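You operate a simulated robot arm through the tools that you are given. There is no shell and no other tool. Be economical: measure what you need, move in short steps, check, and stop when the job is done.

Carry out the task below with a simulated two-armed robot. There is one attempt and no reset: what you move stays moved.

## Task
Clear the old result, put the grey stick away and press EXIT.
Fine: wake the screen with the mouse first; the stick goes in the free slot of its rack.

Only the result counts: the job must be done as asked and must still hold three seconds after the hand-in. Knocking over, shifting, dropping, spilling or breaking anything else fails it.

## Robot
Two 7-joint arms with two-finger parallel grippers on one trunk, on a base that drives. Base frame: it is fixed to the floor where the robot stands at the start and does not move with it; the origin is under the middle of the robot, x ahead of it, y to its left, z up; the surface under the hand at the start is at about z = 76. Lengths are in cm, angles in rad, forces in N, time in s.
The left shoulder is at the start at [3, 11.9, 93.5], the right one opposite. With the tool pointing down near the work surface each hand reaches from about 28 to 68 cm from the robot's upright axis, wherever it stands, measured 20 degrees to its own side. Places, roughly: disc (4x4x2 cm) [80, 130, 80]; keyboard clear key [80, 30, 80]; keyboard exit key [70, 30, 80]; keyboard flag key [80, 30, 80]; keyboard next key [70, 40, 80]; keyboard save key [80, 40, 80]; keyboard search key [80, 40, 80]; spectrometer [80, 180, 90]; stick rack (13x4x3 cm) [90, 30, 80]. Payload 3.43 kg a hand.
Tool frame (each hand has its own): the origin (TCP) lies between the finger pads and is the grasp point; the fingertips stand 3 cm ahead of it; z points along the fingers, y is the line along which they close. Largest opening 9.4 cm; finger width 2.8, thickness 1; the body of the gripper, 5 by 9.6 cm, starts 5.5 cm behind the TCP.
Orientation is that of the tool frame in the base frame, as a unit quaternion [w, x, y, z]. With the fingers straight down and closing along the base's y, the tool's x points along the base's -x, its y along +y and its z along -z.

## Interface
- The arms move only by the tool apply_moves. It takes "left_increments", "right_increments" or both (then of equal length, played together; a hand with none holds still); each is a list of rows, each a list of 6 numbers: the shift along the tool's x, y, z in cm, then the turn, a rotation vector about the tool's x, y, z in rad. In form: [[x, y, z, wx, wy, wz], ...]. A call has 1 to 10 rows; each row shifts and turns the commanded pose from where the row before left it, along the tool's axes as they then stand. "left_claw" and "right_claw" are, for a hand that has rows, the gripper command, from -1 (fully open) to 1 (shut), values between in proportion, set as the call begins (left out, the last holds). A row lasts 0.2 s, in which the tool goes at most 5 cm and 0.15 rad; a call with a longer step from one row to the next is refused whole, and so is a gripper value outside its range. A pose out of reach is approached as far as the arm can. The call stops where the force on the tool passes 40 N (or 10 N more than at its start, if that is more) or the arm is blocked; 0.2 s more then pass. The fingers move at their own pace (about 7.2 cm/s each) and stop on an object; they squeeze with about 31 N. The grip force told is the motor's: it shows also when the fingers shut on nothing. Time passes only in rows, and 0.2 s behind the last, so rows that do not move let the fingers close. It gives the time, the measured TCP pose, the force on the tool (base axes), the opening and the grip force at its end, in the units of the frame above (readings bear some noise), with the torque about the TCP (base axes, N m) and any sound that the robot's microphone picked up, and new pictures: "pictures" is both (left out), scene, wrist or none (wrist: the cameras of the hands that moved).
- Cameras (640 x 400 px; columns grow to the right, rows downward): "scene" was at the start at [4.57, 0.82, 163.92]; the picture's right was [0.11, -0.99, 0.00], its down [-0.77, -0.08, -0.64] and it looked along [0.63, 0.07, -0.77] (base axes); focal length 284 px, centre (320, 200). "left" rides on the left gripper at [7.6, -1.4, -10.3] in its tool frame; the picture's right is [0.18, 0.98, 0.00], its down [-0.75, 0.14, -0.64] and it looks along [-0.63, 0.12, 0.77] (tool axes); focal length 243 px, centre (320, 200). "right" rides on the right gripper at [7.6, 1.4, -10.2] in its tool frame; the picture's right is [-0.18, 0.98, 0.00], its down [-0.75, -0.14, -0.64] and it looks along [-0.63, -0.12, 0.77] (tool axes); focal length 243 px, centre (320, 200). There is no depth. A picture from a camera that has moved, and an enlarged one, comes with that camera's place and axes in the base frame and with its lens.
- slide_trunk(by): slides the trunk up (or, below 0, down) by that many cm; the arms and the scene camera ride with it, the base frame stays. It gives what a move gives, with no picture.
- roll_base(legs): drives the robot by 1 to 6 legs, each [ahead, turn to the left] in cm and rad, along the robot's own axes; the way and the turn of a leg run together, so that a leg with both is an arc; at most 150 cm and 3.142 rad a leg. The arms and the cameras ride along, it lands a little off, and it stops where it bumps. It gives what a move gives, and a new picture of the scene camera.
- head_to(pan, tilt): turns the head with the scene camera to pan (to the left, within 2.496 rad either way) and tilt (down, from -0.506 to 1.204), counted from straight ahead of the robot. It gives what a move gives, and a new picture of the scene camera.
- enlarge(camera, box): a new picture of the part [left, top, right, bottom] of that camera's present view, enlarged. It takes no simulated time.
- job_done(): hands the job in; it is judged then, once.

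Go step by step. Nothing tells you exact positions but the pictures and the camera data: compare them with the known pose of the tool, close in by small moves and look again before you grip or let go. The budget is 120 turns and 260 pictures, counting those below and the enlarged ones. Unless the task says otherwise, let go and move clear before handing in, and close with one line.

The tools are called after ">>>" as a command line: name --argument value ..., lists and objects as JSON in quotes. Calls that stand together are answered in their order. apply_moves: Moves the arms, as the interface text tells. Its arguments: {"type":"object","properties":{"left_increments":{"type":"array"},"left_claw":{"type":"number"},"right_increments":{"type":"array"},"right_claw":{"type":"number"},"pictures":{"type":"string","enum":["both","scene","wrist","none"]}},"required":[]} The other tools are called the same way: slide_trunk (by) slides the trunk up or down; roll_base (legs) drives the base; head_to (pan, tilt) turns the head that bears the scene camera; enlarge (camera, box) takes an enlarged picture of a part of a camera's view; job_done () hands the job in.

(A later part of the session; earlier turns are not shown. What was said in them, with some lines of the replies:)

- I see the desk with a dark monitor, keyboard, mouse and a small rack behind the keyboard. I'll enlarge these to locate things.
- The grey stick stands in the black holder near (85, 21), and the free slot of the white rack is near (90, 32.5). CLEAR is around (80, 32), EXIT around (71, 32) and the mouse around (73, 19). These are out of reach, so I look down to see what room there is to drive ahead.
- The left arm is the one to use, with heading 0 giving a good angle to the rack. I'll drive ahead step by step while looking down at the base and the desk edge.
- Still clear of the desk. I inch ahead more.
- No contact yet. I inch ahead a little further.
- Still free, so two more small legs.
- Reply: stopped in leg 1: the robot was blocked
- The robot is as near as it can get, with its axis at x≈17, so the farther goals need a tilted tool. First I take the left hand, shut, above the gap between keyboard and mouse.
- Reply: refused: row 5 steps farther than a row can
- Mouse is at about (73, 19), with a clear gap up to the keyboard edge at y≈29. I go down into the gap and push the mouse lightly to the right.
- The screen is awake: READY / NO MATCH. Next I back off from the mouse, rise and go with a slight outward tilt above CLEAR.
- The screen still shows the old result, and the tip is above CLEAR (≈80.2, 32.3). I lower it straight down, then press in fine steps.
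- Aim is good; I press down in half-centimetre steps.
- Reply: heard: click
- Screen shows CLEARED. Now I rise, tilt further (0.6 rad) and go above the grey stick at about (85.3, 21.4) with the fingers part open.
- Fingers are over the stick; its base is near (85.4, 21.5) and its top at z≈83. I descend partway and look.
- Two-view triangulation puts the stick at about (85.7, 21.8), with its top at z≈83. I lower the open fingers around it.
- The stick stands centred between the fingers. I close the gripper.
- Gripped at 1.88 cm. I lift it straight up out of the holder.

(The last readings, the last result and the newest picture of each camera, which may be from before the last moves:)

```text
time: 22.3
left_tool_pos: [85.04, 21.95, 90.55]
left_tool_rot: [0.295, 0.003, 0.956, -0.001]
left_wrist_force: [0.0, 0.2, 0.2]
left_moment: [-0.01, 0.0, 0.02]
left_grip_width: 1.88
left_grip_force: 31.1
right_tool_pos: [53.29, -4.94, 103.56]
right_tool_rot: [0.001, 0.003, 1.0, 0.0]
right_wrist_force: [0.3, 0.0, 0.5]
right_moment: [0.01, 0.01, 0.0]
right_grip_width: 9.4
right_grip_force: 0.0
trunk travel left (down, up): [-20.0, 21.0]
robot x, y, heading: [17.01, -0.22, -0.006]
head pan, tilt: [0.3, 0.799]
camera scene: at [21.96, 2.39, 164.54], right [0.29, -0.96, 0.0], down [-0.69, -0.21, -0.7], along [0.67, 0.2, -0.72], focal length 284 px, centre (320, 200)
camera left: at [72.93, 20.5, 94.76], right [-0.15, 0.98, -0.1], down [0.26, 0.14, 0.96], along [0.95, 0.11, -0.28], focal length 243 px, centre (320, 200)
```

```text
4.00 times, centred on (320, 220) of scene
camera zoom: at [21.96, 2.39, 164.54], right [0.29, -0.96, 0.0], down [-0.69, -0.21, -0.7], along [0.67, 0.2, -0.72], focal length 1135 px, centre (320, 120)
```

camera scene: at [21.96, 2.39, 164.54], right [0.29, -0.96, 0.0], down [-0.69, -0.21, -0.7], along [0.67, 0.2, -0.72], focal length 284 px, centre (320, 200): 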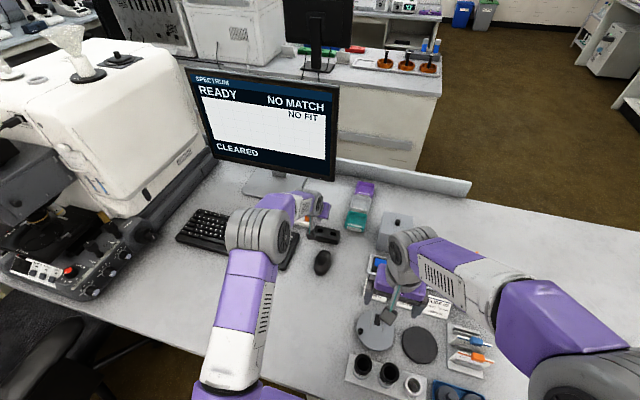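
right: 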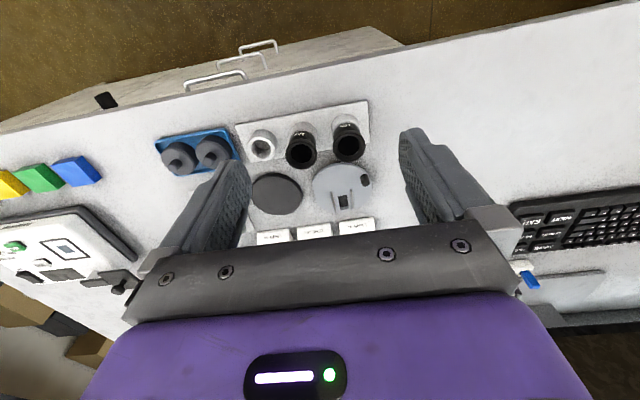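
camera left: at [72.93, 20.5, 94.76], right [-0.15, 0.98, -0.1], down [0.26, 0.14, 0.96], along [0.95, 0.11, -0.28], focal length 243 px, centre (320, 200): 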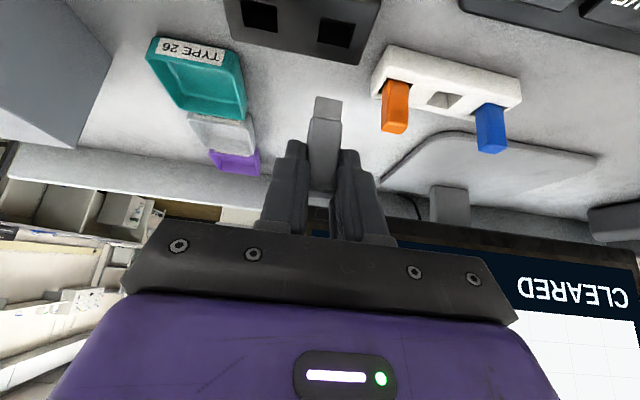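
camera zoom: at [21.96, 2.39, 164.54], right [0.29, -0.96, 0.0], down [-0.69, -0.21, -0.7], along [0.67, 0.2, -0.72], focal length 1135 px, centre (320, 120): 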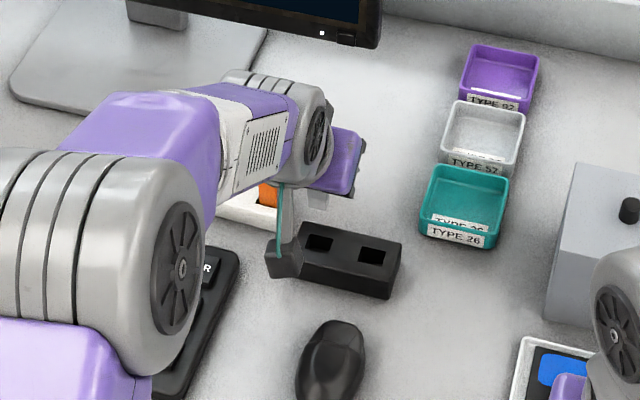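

The stick is held upright, its bottom about 6 cm below the TCP. Now I move it over the free middle slot, at about (90.4, 33.2).

>>> apply_moves --left_increments '[[-0.565, 0, -0.825, 0, 0, 0], [-1.1, 2.84, 0.6, 0, 0, 0], [-1.1, 2.84, 0.6, 0, 0, 0], [-1.1, 2.84, 0.6, 0, 0, 0], [-0.9, 2.8, 0.5, 0, 0, 0], [0, 0, 0, 0, 0, 0], [0, 0, 0, 0, 0, 0]]'

>>> enlarge --camera "left" --box '[200, 0, 440, 220]'

```text
time: 23.9
left_tool_pos: [89.91, 33.33, 92.03]
left_tool_rot: [0.296, 0.002, 0.955, 0.0]
left_wrist_force: [0.0, 0.5, 0.0]
left_moment: [-0.03, 0.02, 0.03]
left_grip_width: 1.87
left_grip_force: 31.4
right_tool_pos: [53.23, -4.94, 103.55]
right_tool_rot: [0.0, 0.002, 1.0, 0.0]
right_wrist_force: [0.0, -0.3, -0.1]
right_moment: [0.02, 0.02, -0.01]
right_grip_width: 9.43
right_grip_force: 0.1
trunk travel left (down, up): [-20.0, 21.0]
robot x, y, heading: [17.1, 0.07, -0.001]
head pan, tilt: [0.3, 0.799]
camera scene: at [21.94, 2.4, 164.54], right [0.29, -0.96, 0.0], down [-0.69, -0.21, -0.7], along [0.67, 0.2, -0.72], focal length 284 px, centre (320, 200)
camera left: at [77.79, 31.89, 96.14], right [-0.15, 0.98, -0.1], down [0.26, 0.14, 0.96], along [0.95, 0.11, -0.28], focal length 243 px, centre (320, 200)
```

scene: 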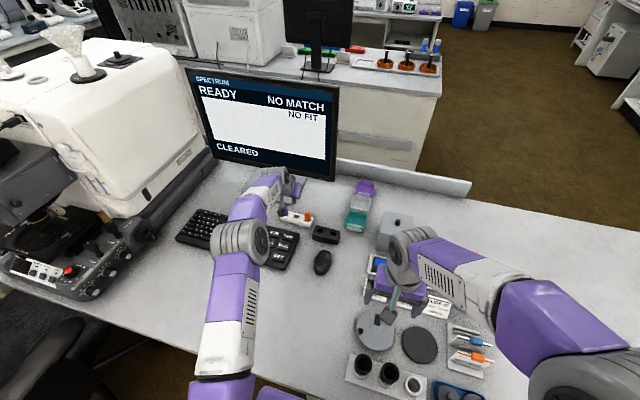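
left: 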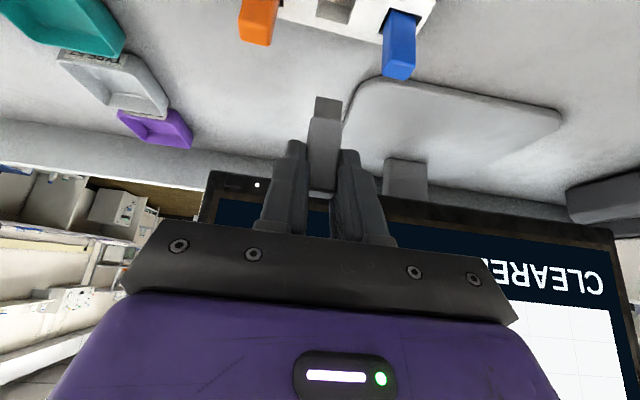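

```text
1.82 times, centred on (320, 110) of left
camera zoom: at [77.79, 31.89, 96.14], right [-0.15, 0.98, -0.1], down [0.26, 0.14, 0.96], along [0.95, 0.11, -0.28], focal length 441 px, centre (320, 364)
```

zoom: 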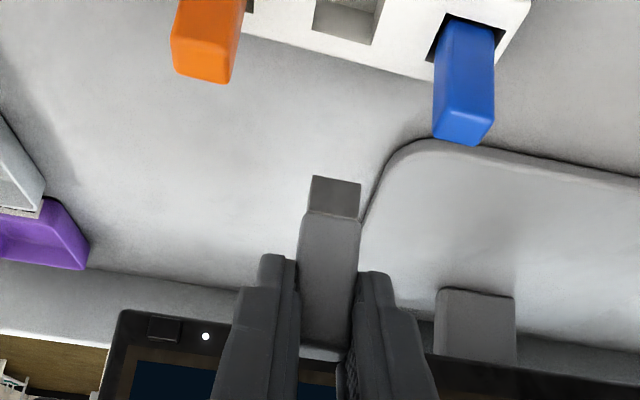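

The stick hovers slightly too far; the slot looks centred near (90.1, 33.05). I lower it to just above the rack and compare.

>>> apply_moves --left_increments '[[1.05, -0.1, 1.3, 0, 0, 0], [1.05, -0.1, 1.3, 0, 0, 0], [1.05, -0.05, 1.3, 0, 0, 0], [0, 0, 0, 0, 0, 0], [0, 0, 0, 0, 0, 0]]' --pictures "none"

>>> enlarge --camera "left" --box '[220, 0, 420, 140]'

>>> enlarge --camera "scene" --box '[255, 170, 335, 250]'

```text
time: 25.1
left_tool_pos: [89.58, 32.86, 87.11]
left_tool_rot: [0.296, 0.002, 0.955, 0.0]
left_wrist_force: [1.0, 0.7, -0.4]
left_moment: [0.0, -0.01, 0.0]
left_grip_width: 1.88
left_grip_force: 31.3
right_tool_pos: [53.22, -4.99, 103.56]
right_tool_rot: [0.001, 0.003, 1.0, 0.0]
right_wrist_force: [-0.8, 0.6, -0.8]
right_moment: [0.0, -0.04, -0.02]
right_grip_width: 9.4
right_grip_force: 0.0
trunk travel left (down, up): [-20.0, 21.0]
robot x, y, heading: [17.1, -0.11, -0.008]
head pan, tilt: [0.3, 0.799]
```

```text
2.86 times, centred on (320, 70) of left
camera zoom: at [77.35, 31.53, 91.32], right [-0.15, 0.98, -0.1], down [0.26, 0.14, 0.96], along [0.95, 0.11, -0.28], focal length 693 px, centre (320, 571)
```

zoom: 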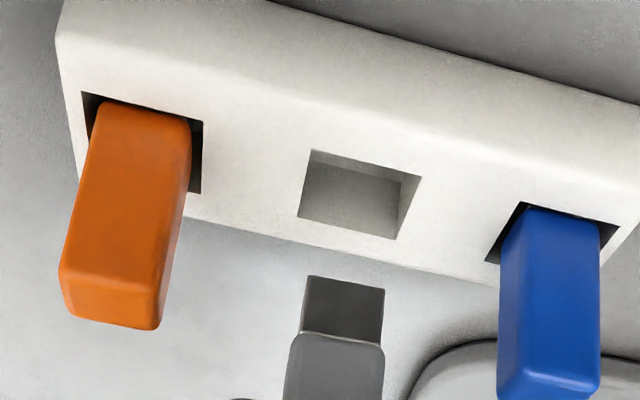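

```text
5.00 times, centred on (295, 210) of scene
camera zoom: at [21.94, 2.39, 164.54], right [0.29, -0.96, 0.0], down [-0.69, -0.21, -0.7], along [0.67, 0.2, -0.72], focal length 1419 px, centre (445, 150)
```

zoom: 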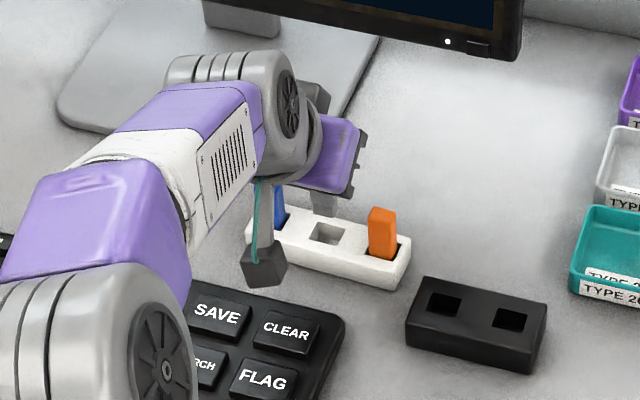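

The stick lines up with the slot in y, and in x within a couple of millimetres. I lower it gently into the mouth of the slot and check.

>>> apply_moves --left_increments '[[0.38, 0.02, 0.495, 0, 0, 0], [0.38, 0.02, 0.495, 0, 0, 0], [0.38, 0, 0.495, 0, 0, 0], [0.38, 0, 0.495, 0, 0, 0], [0, 0, 0, 0, 0, 0]]' --pictures "none"

>>> enlarge --camera "left" --box '[220, 0, 420, 140]'

>>> enlarge --camera "scene" --box '[265, 180, 325, 240]'

```text
time: 26.3
left_tool_pos: [89.35, 32.97, 84.55]
left_tool_rot: [0.295, 0.003, 0.955, -0.002]
left_wrist_force: [0.1, 0.1, -0.2]
left_moment: [0.02, -0.01, -0.01]
left_grip_width: 1.88
left_grip_force: 31.0
right_tool_pos: [53.29, -4.93, 103.62]
right_tool_rot: [0.0, 0.003, 1.0, 0.0]
right_wrist_force: [0.3, 0.4, 0.3]
right_moment: [0.01, 0.0, -0.01]
right_grip_width: 9.41
right_grip_force: 0.1
trunk travel left (down, up): [-20.0, 21.0]
robot x, y, heading: [17.5, -0.11, -0.011]
head pan, tilt: [0.3, 0.799]
```

```text
2.86 times, centred on (320, 70) of left
camera zoom: at [77.22, 31.61, 88.74], right [-0.15, 0.98, -0.1], down [0.26, 0.14, 0.96], along [0.95, 0.11, -0.28], focal length 693 px, centre (320, 571)
```

zoom: 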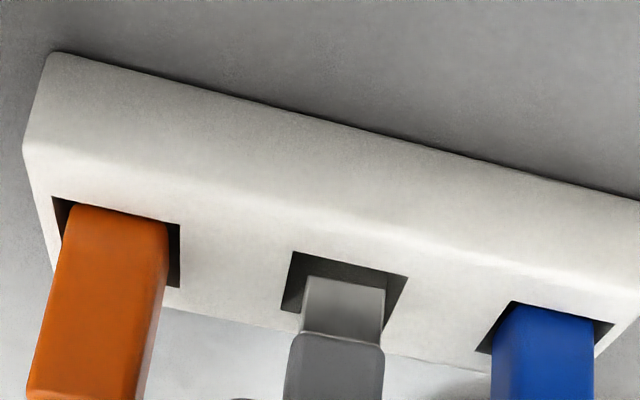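

```text
6.67 times, centred on (295, 210) of scene
camera zoom: at [21.93, 2.38, 164.54], right [0.29, -0.96, 0.0], down [-0.69, -0.21, -0.7], along [0.67, 0.2, -0.72], focal length 1892 px, centre (487, 133)
```

zoom: 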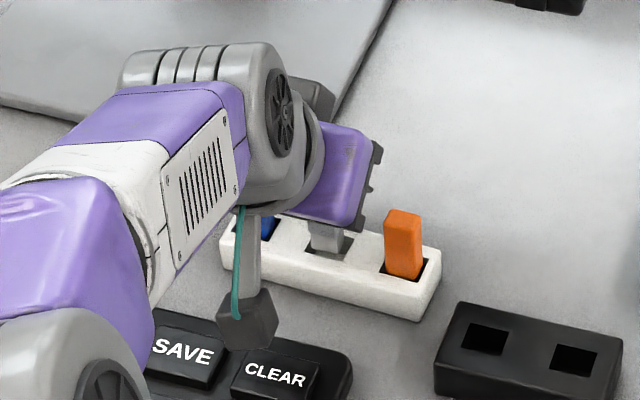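

The plug is entering the slot, centred. I continue down in small steps.

>>> apply_moves --left_increments '[[0.17, 0, 0.2475, 0, 0, 0], [0.17, 0, 0.2475, 0, 0, 0], [0.17, 0, 0.2475, 0, 0, 0], [0.17, 0, 0.2475, 0, 0, 0], [0, 0, 0, 0, 0, 0]]' --pictures "none"

>>> enlarge --camera "left" --box '[220, 20, 420, 160]'

```text
time: 27.5
left_tool_pos: [89.37, 33.03, 83.41]
left_tool_rot: [0.296, 0.003, 0.955, -0.001]
left_wrist_force: [0.3, 0.3, 0.1]
left_moment: [-0.01, -0.03, 0.01]
left_grip_width: 1.87
left_grip_force: 31.0
right_tool_pos: [53.25, -4.95, 103.6]
right_tool_rot: [0.001, 0.002, 1.0, 0.0]
right_wrist_force: [-0.2, 0.3, -0.3]
right_moment: [0.0, -0.03, -0.03]
right_grip_width: 9.39
right_grip_force: 0.2
trunk travel left (down, up): [-20.0, 21.0]
robot x, y, heading: [17.43, -0.23, -0.007]
head pan, tilt: [0.3, 0.799]
```

```text
2.86 times, centred on (320, 90) of left
camera zoom: at [77.18, 31.61, 87.56], right [-0.15, 0.98, -0.1], down [0.26, 0.14, 0.96], along [0.95, 0.11, -0.28], focal length 693 px, centre (320, 514)
```

zoom: 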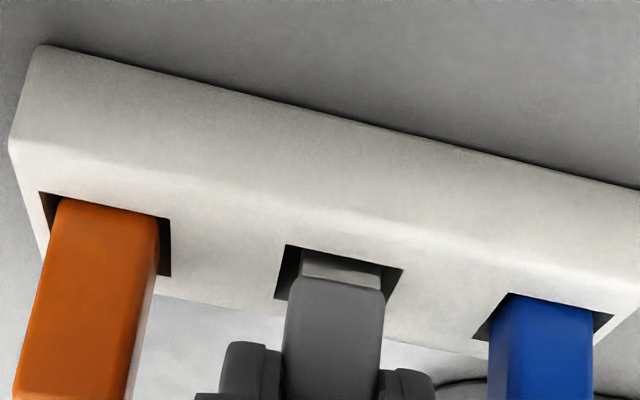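

It slides in freely with no force. Another 0.7 cm down, watching force.

>>> apply_moves --left_increments '[[0.1, 0, 0.145, 0, 0, 0], [0.1, 0, 0.145, 0, 0, 0], [0.1, 0, 0.145, 0, 0, 0], [0.1, 0, 0.145, 0, 0, 0], [0, 0, 0, 0, 0, 0]]' --pictures "none"

>>> enlarge --camera "left" --box '[220, 20, 420, 160]'

```text
time: 28.7
left_tool_pos: [89.32, 32.98, 82.81]
left_tool_rot: [0.296, 0.003, 0.955, -0.001]
left_wrist_force: [0.3, 0.6, -0.5]
left_moment: [0.01, -0.02, -0.01]
left_grip_width: 1.88
left_grip_force: 30.9
right_tool_pos: [53.35, -4.89, 103.48]
right_tool_rot: [0.0, 0.003, 1.0, 0.001]
right_wrist_force: [0.5, 0.1, 0.2]
right_moment: [-0.04, 0.01, 0.02]
right_grip_width: 9.38
right_grip_force: 0.0
trunk travel left (down, up): [-20.0, 21.0]
robot x, y, heading: [17.43, -0.23, -0.008]
head pan, tilt: [0.3, 0.799]
```

```text
2.86 times, centred on (320, 90) of left
camera zoom: at [77.21, 31.61, 86.85], right [-0.15, 0.98, -0.1], down [0.26, 0.14, 0.96], along [0.95, 0.11, -0.28], focal length 693 px, centre (320, 514)
```

zoom: 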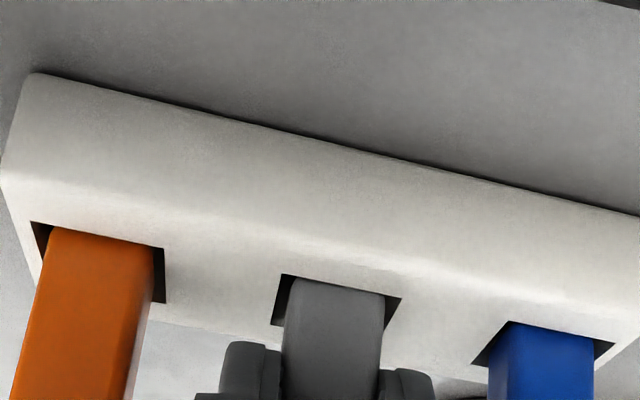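

The plug is fully inside like its neighbours. I lower slightly more to touch bottom.

>>> apply_moves --left_increments '[[0.057, 0, 0.083, 0, 0, 0], [0.057, 0, 0.083, 0, 0, 0], [0.057, 0, 0.083, 0, 0, 0], [0, 0, 0, 0, 0, 0]]' --pictures "none"

```text
time: 29.7
left_tool_pos: [89.4, 33.13, 82.63]
left_tool_rot: [0.297, 0.002, 0.955, -0.001]
left_wrist_force: [-0.4, 0.5, 6.0]
left_moment: [0.04, -0.05, -0.01]
left_grip_width: 1.87
left_grip_force: 30.8
right_tool_pos: [53.07, -4.83, 103.6]
right_tool_rot: [0.001, 0.003, 1.0, 0.001]
right_wrist_force: [0.6, 0.1, 0.1]
right_moment: [-0.05, 0.01, 0.0]
right_grip_width: 9.41
right_grip_force: 0.0
trunk travel left (down, up): [-20.0, 21.0]
robot x, y, heading: [16.66, -0.16, -0.004]
head pan, tilt: [0.3, 0.799]
```

Bottom contact (6 N). I release by opening just a little to spare the neighbours.

>>> apply_moves --left_increments '[[0, 0, 0, 0, 0, 0], [0, 0, 0, 0, 0, 0]]' --left_claw 0.4 --pictures "none"

>>> enlarge --camera "left" --box '[200, 20, 440, 180]'

```text
time: 30.3
left_tool_pos: [89.31, 32.76, 82.5]
left_tool_rot: [0.296, 0.002, 0.955, -0.001]
left_wrist_force: [-0.7, 1.0, 4.7]
left_moment: [0.08, -0.08, 0.0]
left_grip_width: 2.85
left_grip_force: 0.1
right_tool_pos: [53.27, -4.9, 103.54]
right_tool_rot: [0.001, 0.002, 1.0, 0.001]
right_wrist_force: [0.3, 0.7, 0.3]
right_moment: [0.02, 0.0, -0.03]
right_grip_width: 9.41
right_grip_force: 0.1
trunk travel left (down, up): [-20.0, 21.0]
robot x, y, heading: [17.41, -0.09, -0.002]
head pan, tilt: [0.3, 0.799]
```

```text
2.50 times, centred on (320, 100) of left
camera zoom: at [77.15, 31.53, 86.62], right [-0.15, 0.98, -0.1], down [0.26, 0.14, 0.96], along [0.95, 0.11, -0.28], focal length 606 px, centre (320, 450)
```

zoom: 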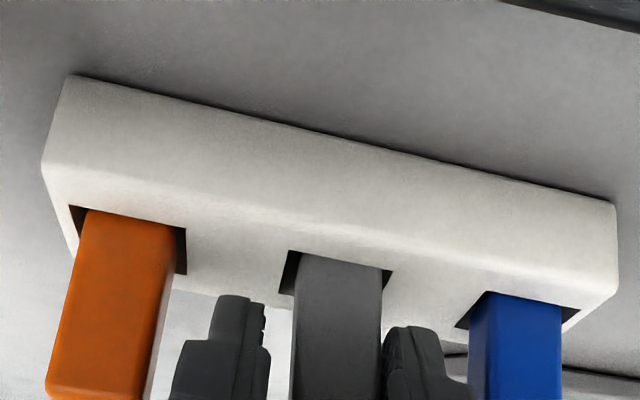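

Released; the right finger is close to the stick, so I shift a hair in +y and back out slowly along the fingers.

>>> apply_moves --left_increments '[[0, 0.1, -0.3, 0, 0, 0], [0, 0, -0.7, 0, 0, 0], [0, 0, 0, 0, 0, 0]]' --pictures "none"

>>> enlarge --camera "left" --box '[200, 20, 440, 180]'

```text
time: 31.1
left_tool_pos: [88.81, 33.01, 83.24]
left_tool_rot: [0.295, 0.003, 0.955, -0.001]
left_wrist_force: [0.4, 0.3, 0.4]
left_moment: [0.04, 0.0, 0.05]
left_grip_width: 2.85
left_grip_force: 0.0
right_tool_pos: [53.34, -4.92, 103.74]
right_tool_rot: [0.001, 0.003, 1.0, -0.001]
right_wrist_force: [-0.3, 0.7, 0.5]
right_moment: [0.0, -0.02, -0.02]
right_grip_width: 9.4
right_grip_force: 0.0
trunk travel left (down, up): [-20.0, 21.0]
robot x, y, heading: [17.42, -0.43, -0.006]
head pan, tilt: [0.3, 0.799]
```

```text
2.50 times, centred on (320, 100) of left
camera zoom: at [76.67, 31.72, 87.41], right [-0.15, 0.98, -0.1], down [0.26, 0.14, 0.96], along [0.95, 0.11, -0.28], focal length 606 px, centre (320, 450)
```

zoom: 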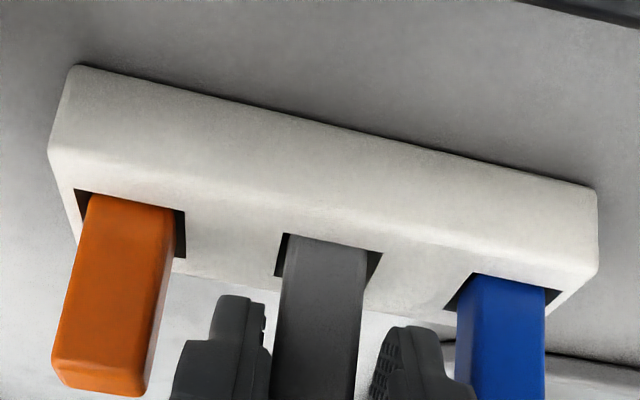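

Both fingers are clear of the stick and neighbours. I back out fully.

>>> apply_moves --left_increments '[[0, 0, -1.2, 0, 0, 0], [0, 0, -1.5, 0, 0, 0], [0, 0, -2, 0, 0, 0], [-1.13, 0, -1.65, 0, 0, 0], [-1.13, 0, -1.65, 0, 0, 0], [0, 0, 0, 0, 0, 0]]'

>>> enlarge --camera "left" --box '[200, 0, 440, 160]'

>>> enlarge --camera "scene" --box '[255, 170, 335, 250]'

```text
time: 32.5
left_tool_pos: [86.06, 33.2, 90.98]
left_tool_rot: [0.295, 0.003, 0.955, -0.001]
left_wrist_force: [0.3, -0.2, 0.3]
left_moment: [0.0, -0.03, -0.02]
left_grip_width: 2.81
left_grip_force: 0.1
right_tool_pos: [53.18, -4.84, 103.58]
right_tool_rot: [0.0, 0.002, 1.0, 0.0]
right_wrist_force: [0.7, -0.3, -0.9]
right_moment: [0.02, 0.01, 0.0]
right_grip_width: 9.4
right_grip_force: 0.1
trunk travel left (down, up): [-20.0, 21.0]
robot x, y, heading: [17.39, 0.12, -0.005]
head pan, tilt: [0.3, 0.799]
camera scene: at [21.96, 2.39, 164.54], right [0.29, -0.96, 0.0], down [-0.69, -0.21, -0.7], along [0.67, 0.2, -0.72], focal length 284 px, centre (320, 200)
camera left: at [73.91, 31.85, 95.15], right [-0.15, 0.98, -0.1], down [0.26, 0.14, 0.96], along [0.95, 0.11, -0.28], focal length 243 px, centre (320, 200)
```

scene: 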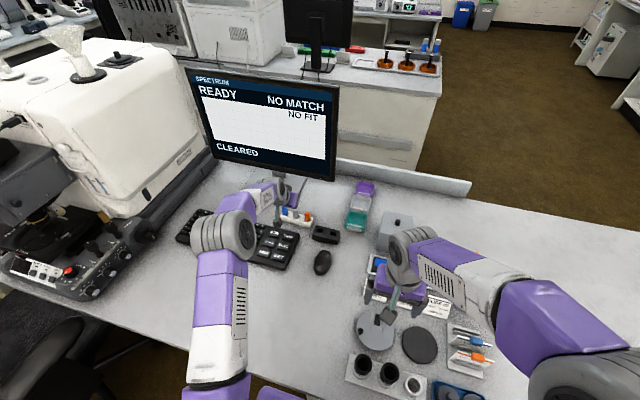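
left: 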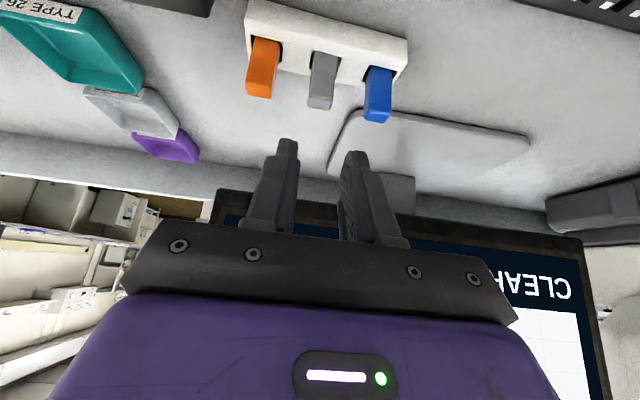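

```text
2.50 times, centred on (320, 80) of left
camera zoom: at [73.91, 31.85, 95.15], right [-0.15, 0.98, -0.1], down [0.26, 0.14, 0.96], along [0.95, 0.11, -0.28], focal length 606 px, centre (320, 500)
```

zoom: 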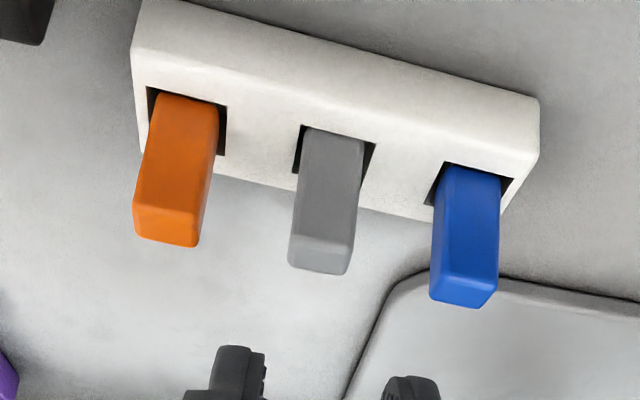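

```text
5.00 times, centred on (295, 210) of scene
camera zoom: at [21.96, 2.39, 164.54], right [0.29, -0.96, 0.0], down [-0.69, -0.21, -0.7], along [0.67, 0.2, -0.72], focal length 1419 px, centre (445, 150)
```

zoom: 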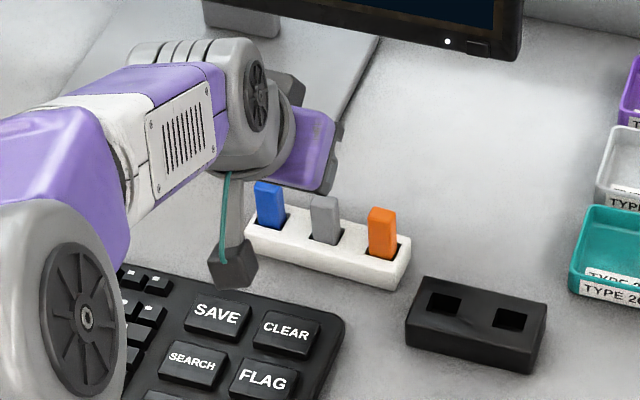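

The grey stick sits in the middle slot just like the others. Next I shut the fingers, straighten the tool and go above EXIT at about (70.7, 32).

>>> apply_moves --left_increments '[[3.18, -0.3, -2.18, 0, 0, 0], [3.18, -0.3, -2.18, 0, 0, 0], [3.18, -0.3, -2.18, 0, 0, 0], [3.18, -0.3, -2.18, 0, 0, 0], [0, 0, 0, 0, 0.15, 0], [0, 0, 0, 0, 0.15, 0], [0, 0, 0, 0, 0.15, 0], [0, 0, 0, 0, 0.15, 0], [0, 0, 0, 0, 0, 0]]' --left_claw 1

```text
time: 34.5
left_tool_pos: [70.74, 32.09, 91.22]
left_tool_rot: [0.0, 0.002, 1.0, -0.001]
left_wrist_force: [-0.3, 0.4, 0.4]
left_moment: [-0.03, 0.01, -0.03]
left_grip_width: 0.01
left_grip_force: 30.5
right_tool_pos: [53.14, -4.84, 103.6]
right_tool_rot: [0.0, 0.003, 1.0, 0.0]
right_wrist_force: [-0.3, -0.1, -0.3]
right_moment: [0.04, 0.02, -0.02]
right_grip_width: 9.38
right_grip_force: 0.0
trunk travel left (down, up): [-20.0, 21.0]
robot x, y, heading: [17.47, 0.18, -0.01]
head pan, tilt: [0.3, 0.799]
camera scene: at [21.89, 2.38, 164.55], right [0.29, -0.96, 0.0], down [-0.69, -0.21, -0.7], along [0.67, 0.2, -0.72], focal length 284 px, centre (320, 200)
camera left: at [63.03, 30.63, 101.41], right [-0.18, 0.98, 0.0], down [0.75, 0.14, 0.64], along [0.63, 0.11, -0.77], focal length 243 px, centre (320, 200)
```

scene: 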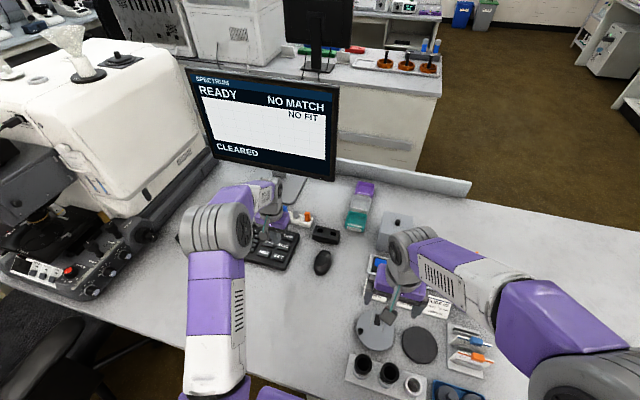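
left: 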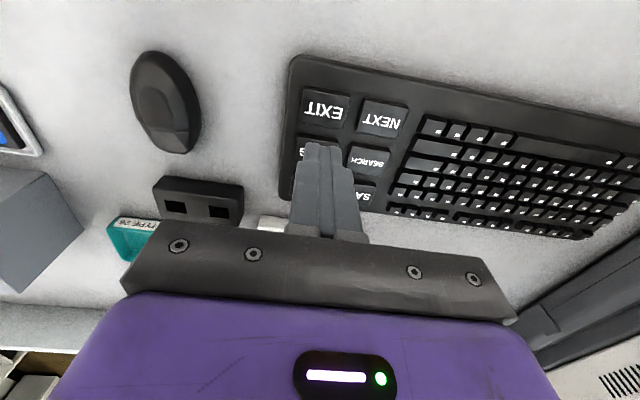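

EXIT measures (70.9, 32.4). I lower to about 2.5 cm above the key and check.

>>> apply_moves --left_increments '[[-0.15, 0.2, 2.5, 0, 0, 0], [0, 0, 2.5, 0, 0, 0], [0, 0, 2, 0, 0, 0], [0, 0, 0, 0, 0, 0]]' --pictures "wrist"

```text
time: 35.5
left_tool_pos: [70.91, 32.16, 84.12]
left_tool_rot: [0.0, 0.002, 1.0, 0.0]
left_wrist_force: [0.2, -1.0, 0.3]
left_moment: [0.0, 0.01, 0.02]
left_grip_width: 0.02
left_grip_force: 31.5
right_tool_pos: [53.21, -4.81, 103.6]
right_tool_rot: [0.001, 0.003, 1.0, 0.0]
right_wrist_force: [-1.2, 0.4, -0.2]
right_moment: [-0.02, -0.01, 0.03]
right_grip_width: 9.4
right_grip_force: 0.1
trunk travel left (down, up): [-20.0, 21.0]
robot x, y, heading: [17.25, -0.02, -0.008]
head pan, tilt: [0.3, 0.799]
camera left: at [63.24, 30.84, 94.41], right [-0.18, 0.98, 0.0], down [0.75, 0.14, 0.64], along [0.63, 0.11, -0.77], focal length 243 px, centre (320, 200)
```

left: 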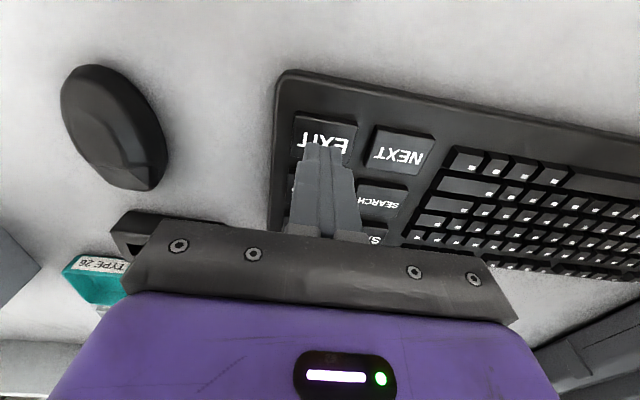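

The tip is centred on EXIT. Pressing down in small steps.

>>> apply_moves --left_increments '[[0.1, 0.1, 0.8, 0, 0, 0], [0, 0, 0.6, 0, 0, 0], [0, 0, 0.5, 0, 0, 0], [0, 0, 0.4, 0, 0, 0]]'

```text
time: 36.5
left_tool_pos: [70.88, 32.27, 81.82]
left_tool_rot: [0.0, 0.003, 1.0, 0.0]
left_wrist_force: [-0.2, 0.3, 0.2]
left_moment: [0.01, -0.02, 0.03]
left_grip_width: 0.0
left_grip_force: 31.4
right_tool_pos: [53.26, -4.87, 103.6]
right_tool_rot: [0.001, 0.003, 1.0, 0.0]
right_wrist_force: [0.3, 0.7, 1.3]
right_moment: [0.02, -0.01, 0.01]
right_grip_width: 9.42
right_grip_force: 0.1
trunk travel left (down, up): [-20.0, 21.0]
robot x, y, heading: [16.81, 0.18, -0.002]
head pan, tilt: [0.3, 0.799]
camera scene: at [21.93, 2.38, 164.54], right [0.29, -0.96, 0.0], down [-0.69, -0.21, -0.7], along [0.67, 0.2, -0.72], focal length 284 px, centre (320, 200)
camera left: at [63.12, 30.9, 92.07], right [-0.18, 0.98, 0.0], down [0.75, 0.14, 0.64], along [0.63, 0.11, -0.77], focal length 243 px, centre (320, 200)
```

scene: 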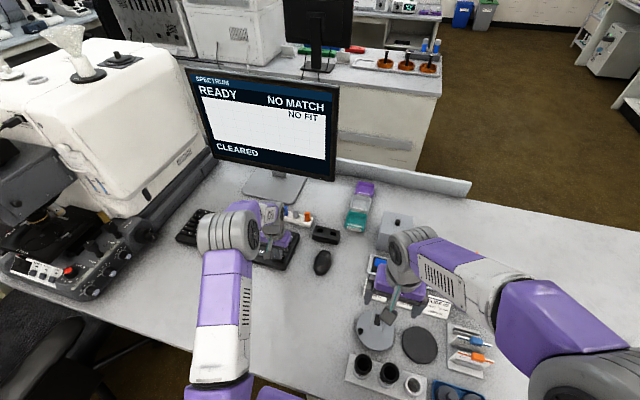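
left: 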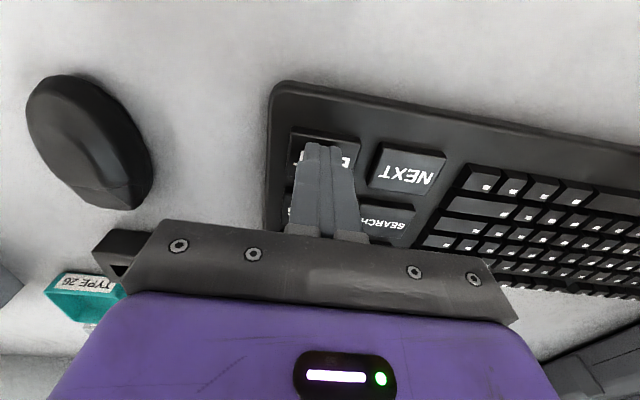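

No contact yet; a little further.

>>> apply_moves --left_increments '[[0, 0, 0.2, 0, 0, 0], [0, 0, 0.2, 0, 0, 0], [0, 0, 0.15, 0, 0, 0]]' --pictures "scene"

```text
time: 37.3
left_tool_pos: [70.86, 32.26, 81.43]
left_tool_rot: [0.002, 0.002, 1.0, 0.0]
left_wrist_force: [0.9, 0.7, 6.7]
left_moment: [0.03, 0.0, -0.04]
left_grip_width: 0.0
left_grip_force: 30.9
right_tool_pos: [53.13, -4.79, 103.62]
right_tool_rot: [0.0, 0.002, 1.0, 0.0]
right_wrist_force: [-0.4, -0.2, 0.4]
right_moment: [0.0, 0.01, -0.02]
right_grip_width: 9.41
right_grip_force: 0.0
trunk travel left (down, up): [-20.0, 21.0]
robot x, y, heading: [17.56, -0.05, -0.007]
head pan, tilt: [0.3, 0.799]
heard: click
camera scene: at [21.87, 2.36, 164.55], right [0.29, -0.96, 0.0], down [-0.69, -0.21, -0.7], along [0.67, 0.2, -0.72], focal length 284 px, centre (320, 200)
```

scene: 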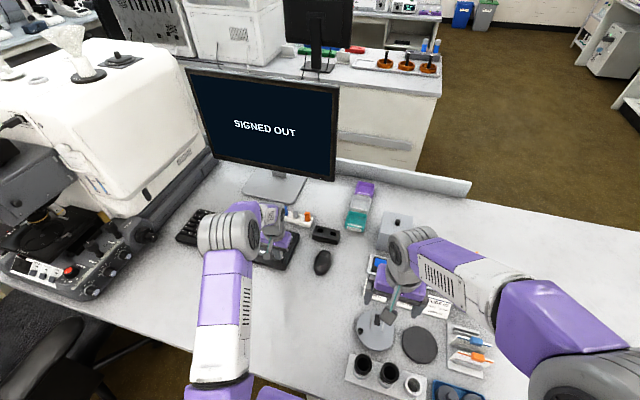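

SIGNED OUT is shown. I lift the hand straight up and back clear, then check the scene.

>>> apply_moves --left_increments '[[0, 0, -3, 0, 0, 0], [0, 0, -4, 0, 0, 0], [0, 0, -4, 0, 0, 0], [0, 0, -4, 0, 0, 0], [3, 0, -3, 0, 0, 0], [4, 0, 0, 0, 0, 0], [4, 0, 0, 0, 0, 0], [4, 0, 0, 0, 0, 0], [0, 0, 0, 0, 0, 0]]' --pictures "scene"

>>> enlarge --camera "scene" --box '[230, 150, 370, 280]'

```text
time: 39.3
left_tool_pos: [55.76, 32.32, 99.28]
left_tool_rot: [0.0, 0.003, 1.0, 0.0]
left_wrist_force: [0.8, -1.0, -0.5]
left_moment: [0.01, 0.02, 0.01]
left_grip_width: 0.0
left_grip_force: 30.8
right_tool_pos: [53.33, -4.82, 103.61]
right_tool_rot: [0.0, 0.004, 1.0, 0.0]
right_wrist_force: [0.3, 0.3, -0.3]
right_moment: [0.02, 0.02, -0.01]
right_grip_width: 9.39
right_grip_force: 0.1
trunk travel left (down, up): [-20.0, 21.0]
robot x, y, heading: [17.35, -0.12, -0.006]
head pan, tilt: [0.3, 0.799]
camera scene: at [22.02, 2.38, 164.54], right [0.29, -0.96, 0.0], down [-0.69, -0.21, -0.7], along [0.67, 0.2, -0.72], focal length 284 px, centre (320, 200)
```

scene: 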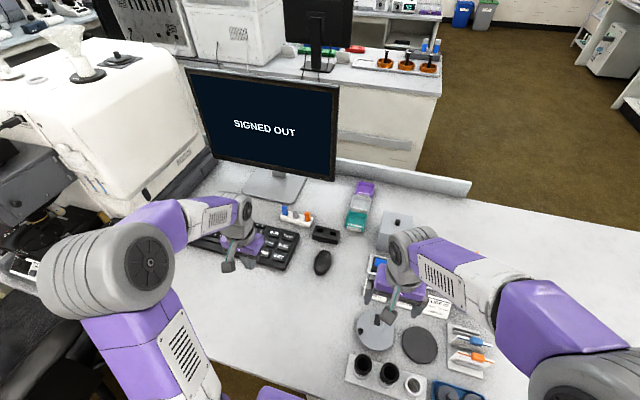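

```text
3.08 times, centred on (300, 215) of scene
camera zoom: at [22.02, 2.38, 164.54], right [0.29, -0.96, 0.0], down [-0.69, -0.21, -0.7], along [0.67, 0.2, -0.72], focal length 873 px, centre (382, 154)
```

zoom: 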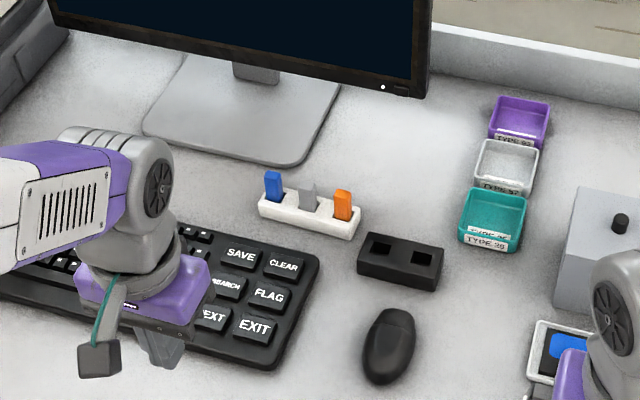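

The old result is cleared, the stick is seated in the rack, the screen shows SIGNED OUT and the hands are clear. I'm handing in.

>>> job_done

```text
The job is handed in.
```

I woke the screen with the mouse and pressed CLEAR (the screen showed CLEARED). I then put the grey stick in the rack's free middle slot and pressed EXIT (the screen shows SIGNED OUT). The job is handed in with both hands clear; nothing looked disturbed beyond the mouse, which I nudged about 2 cm.
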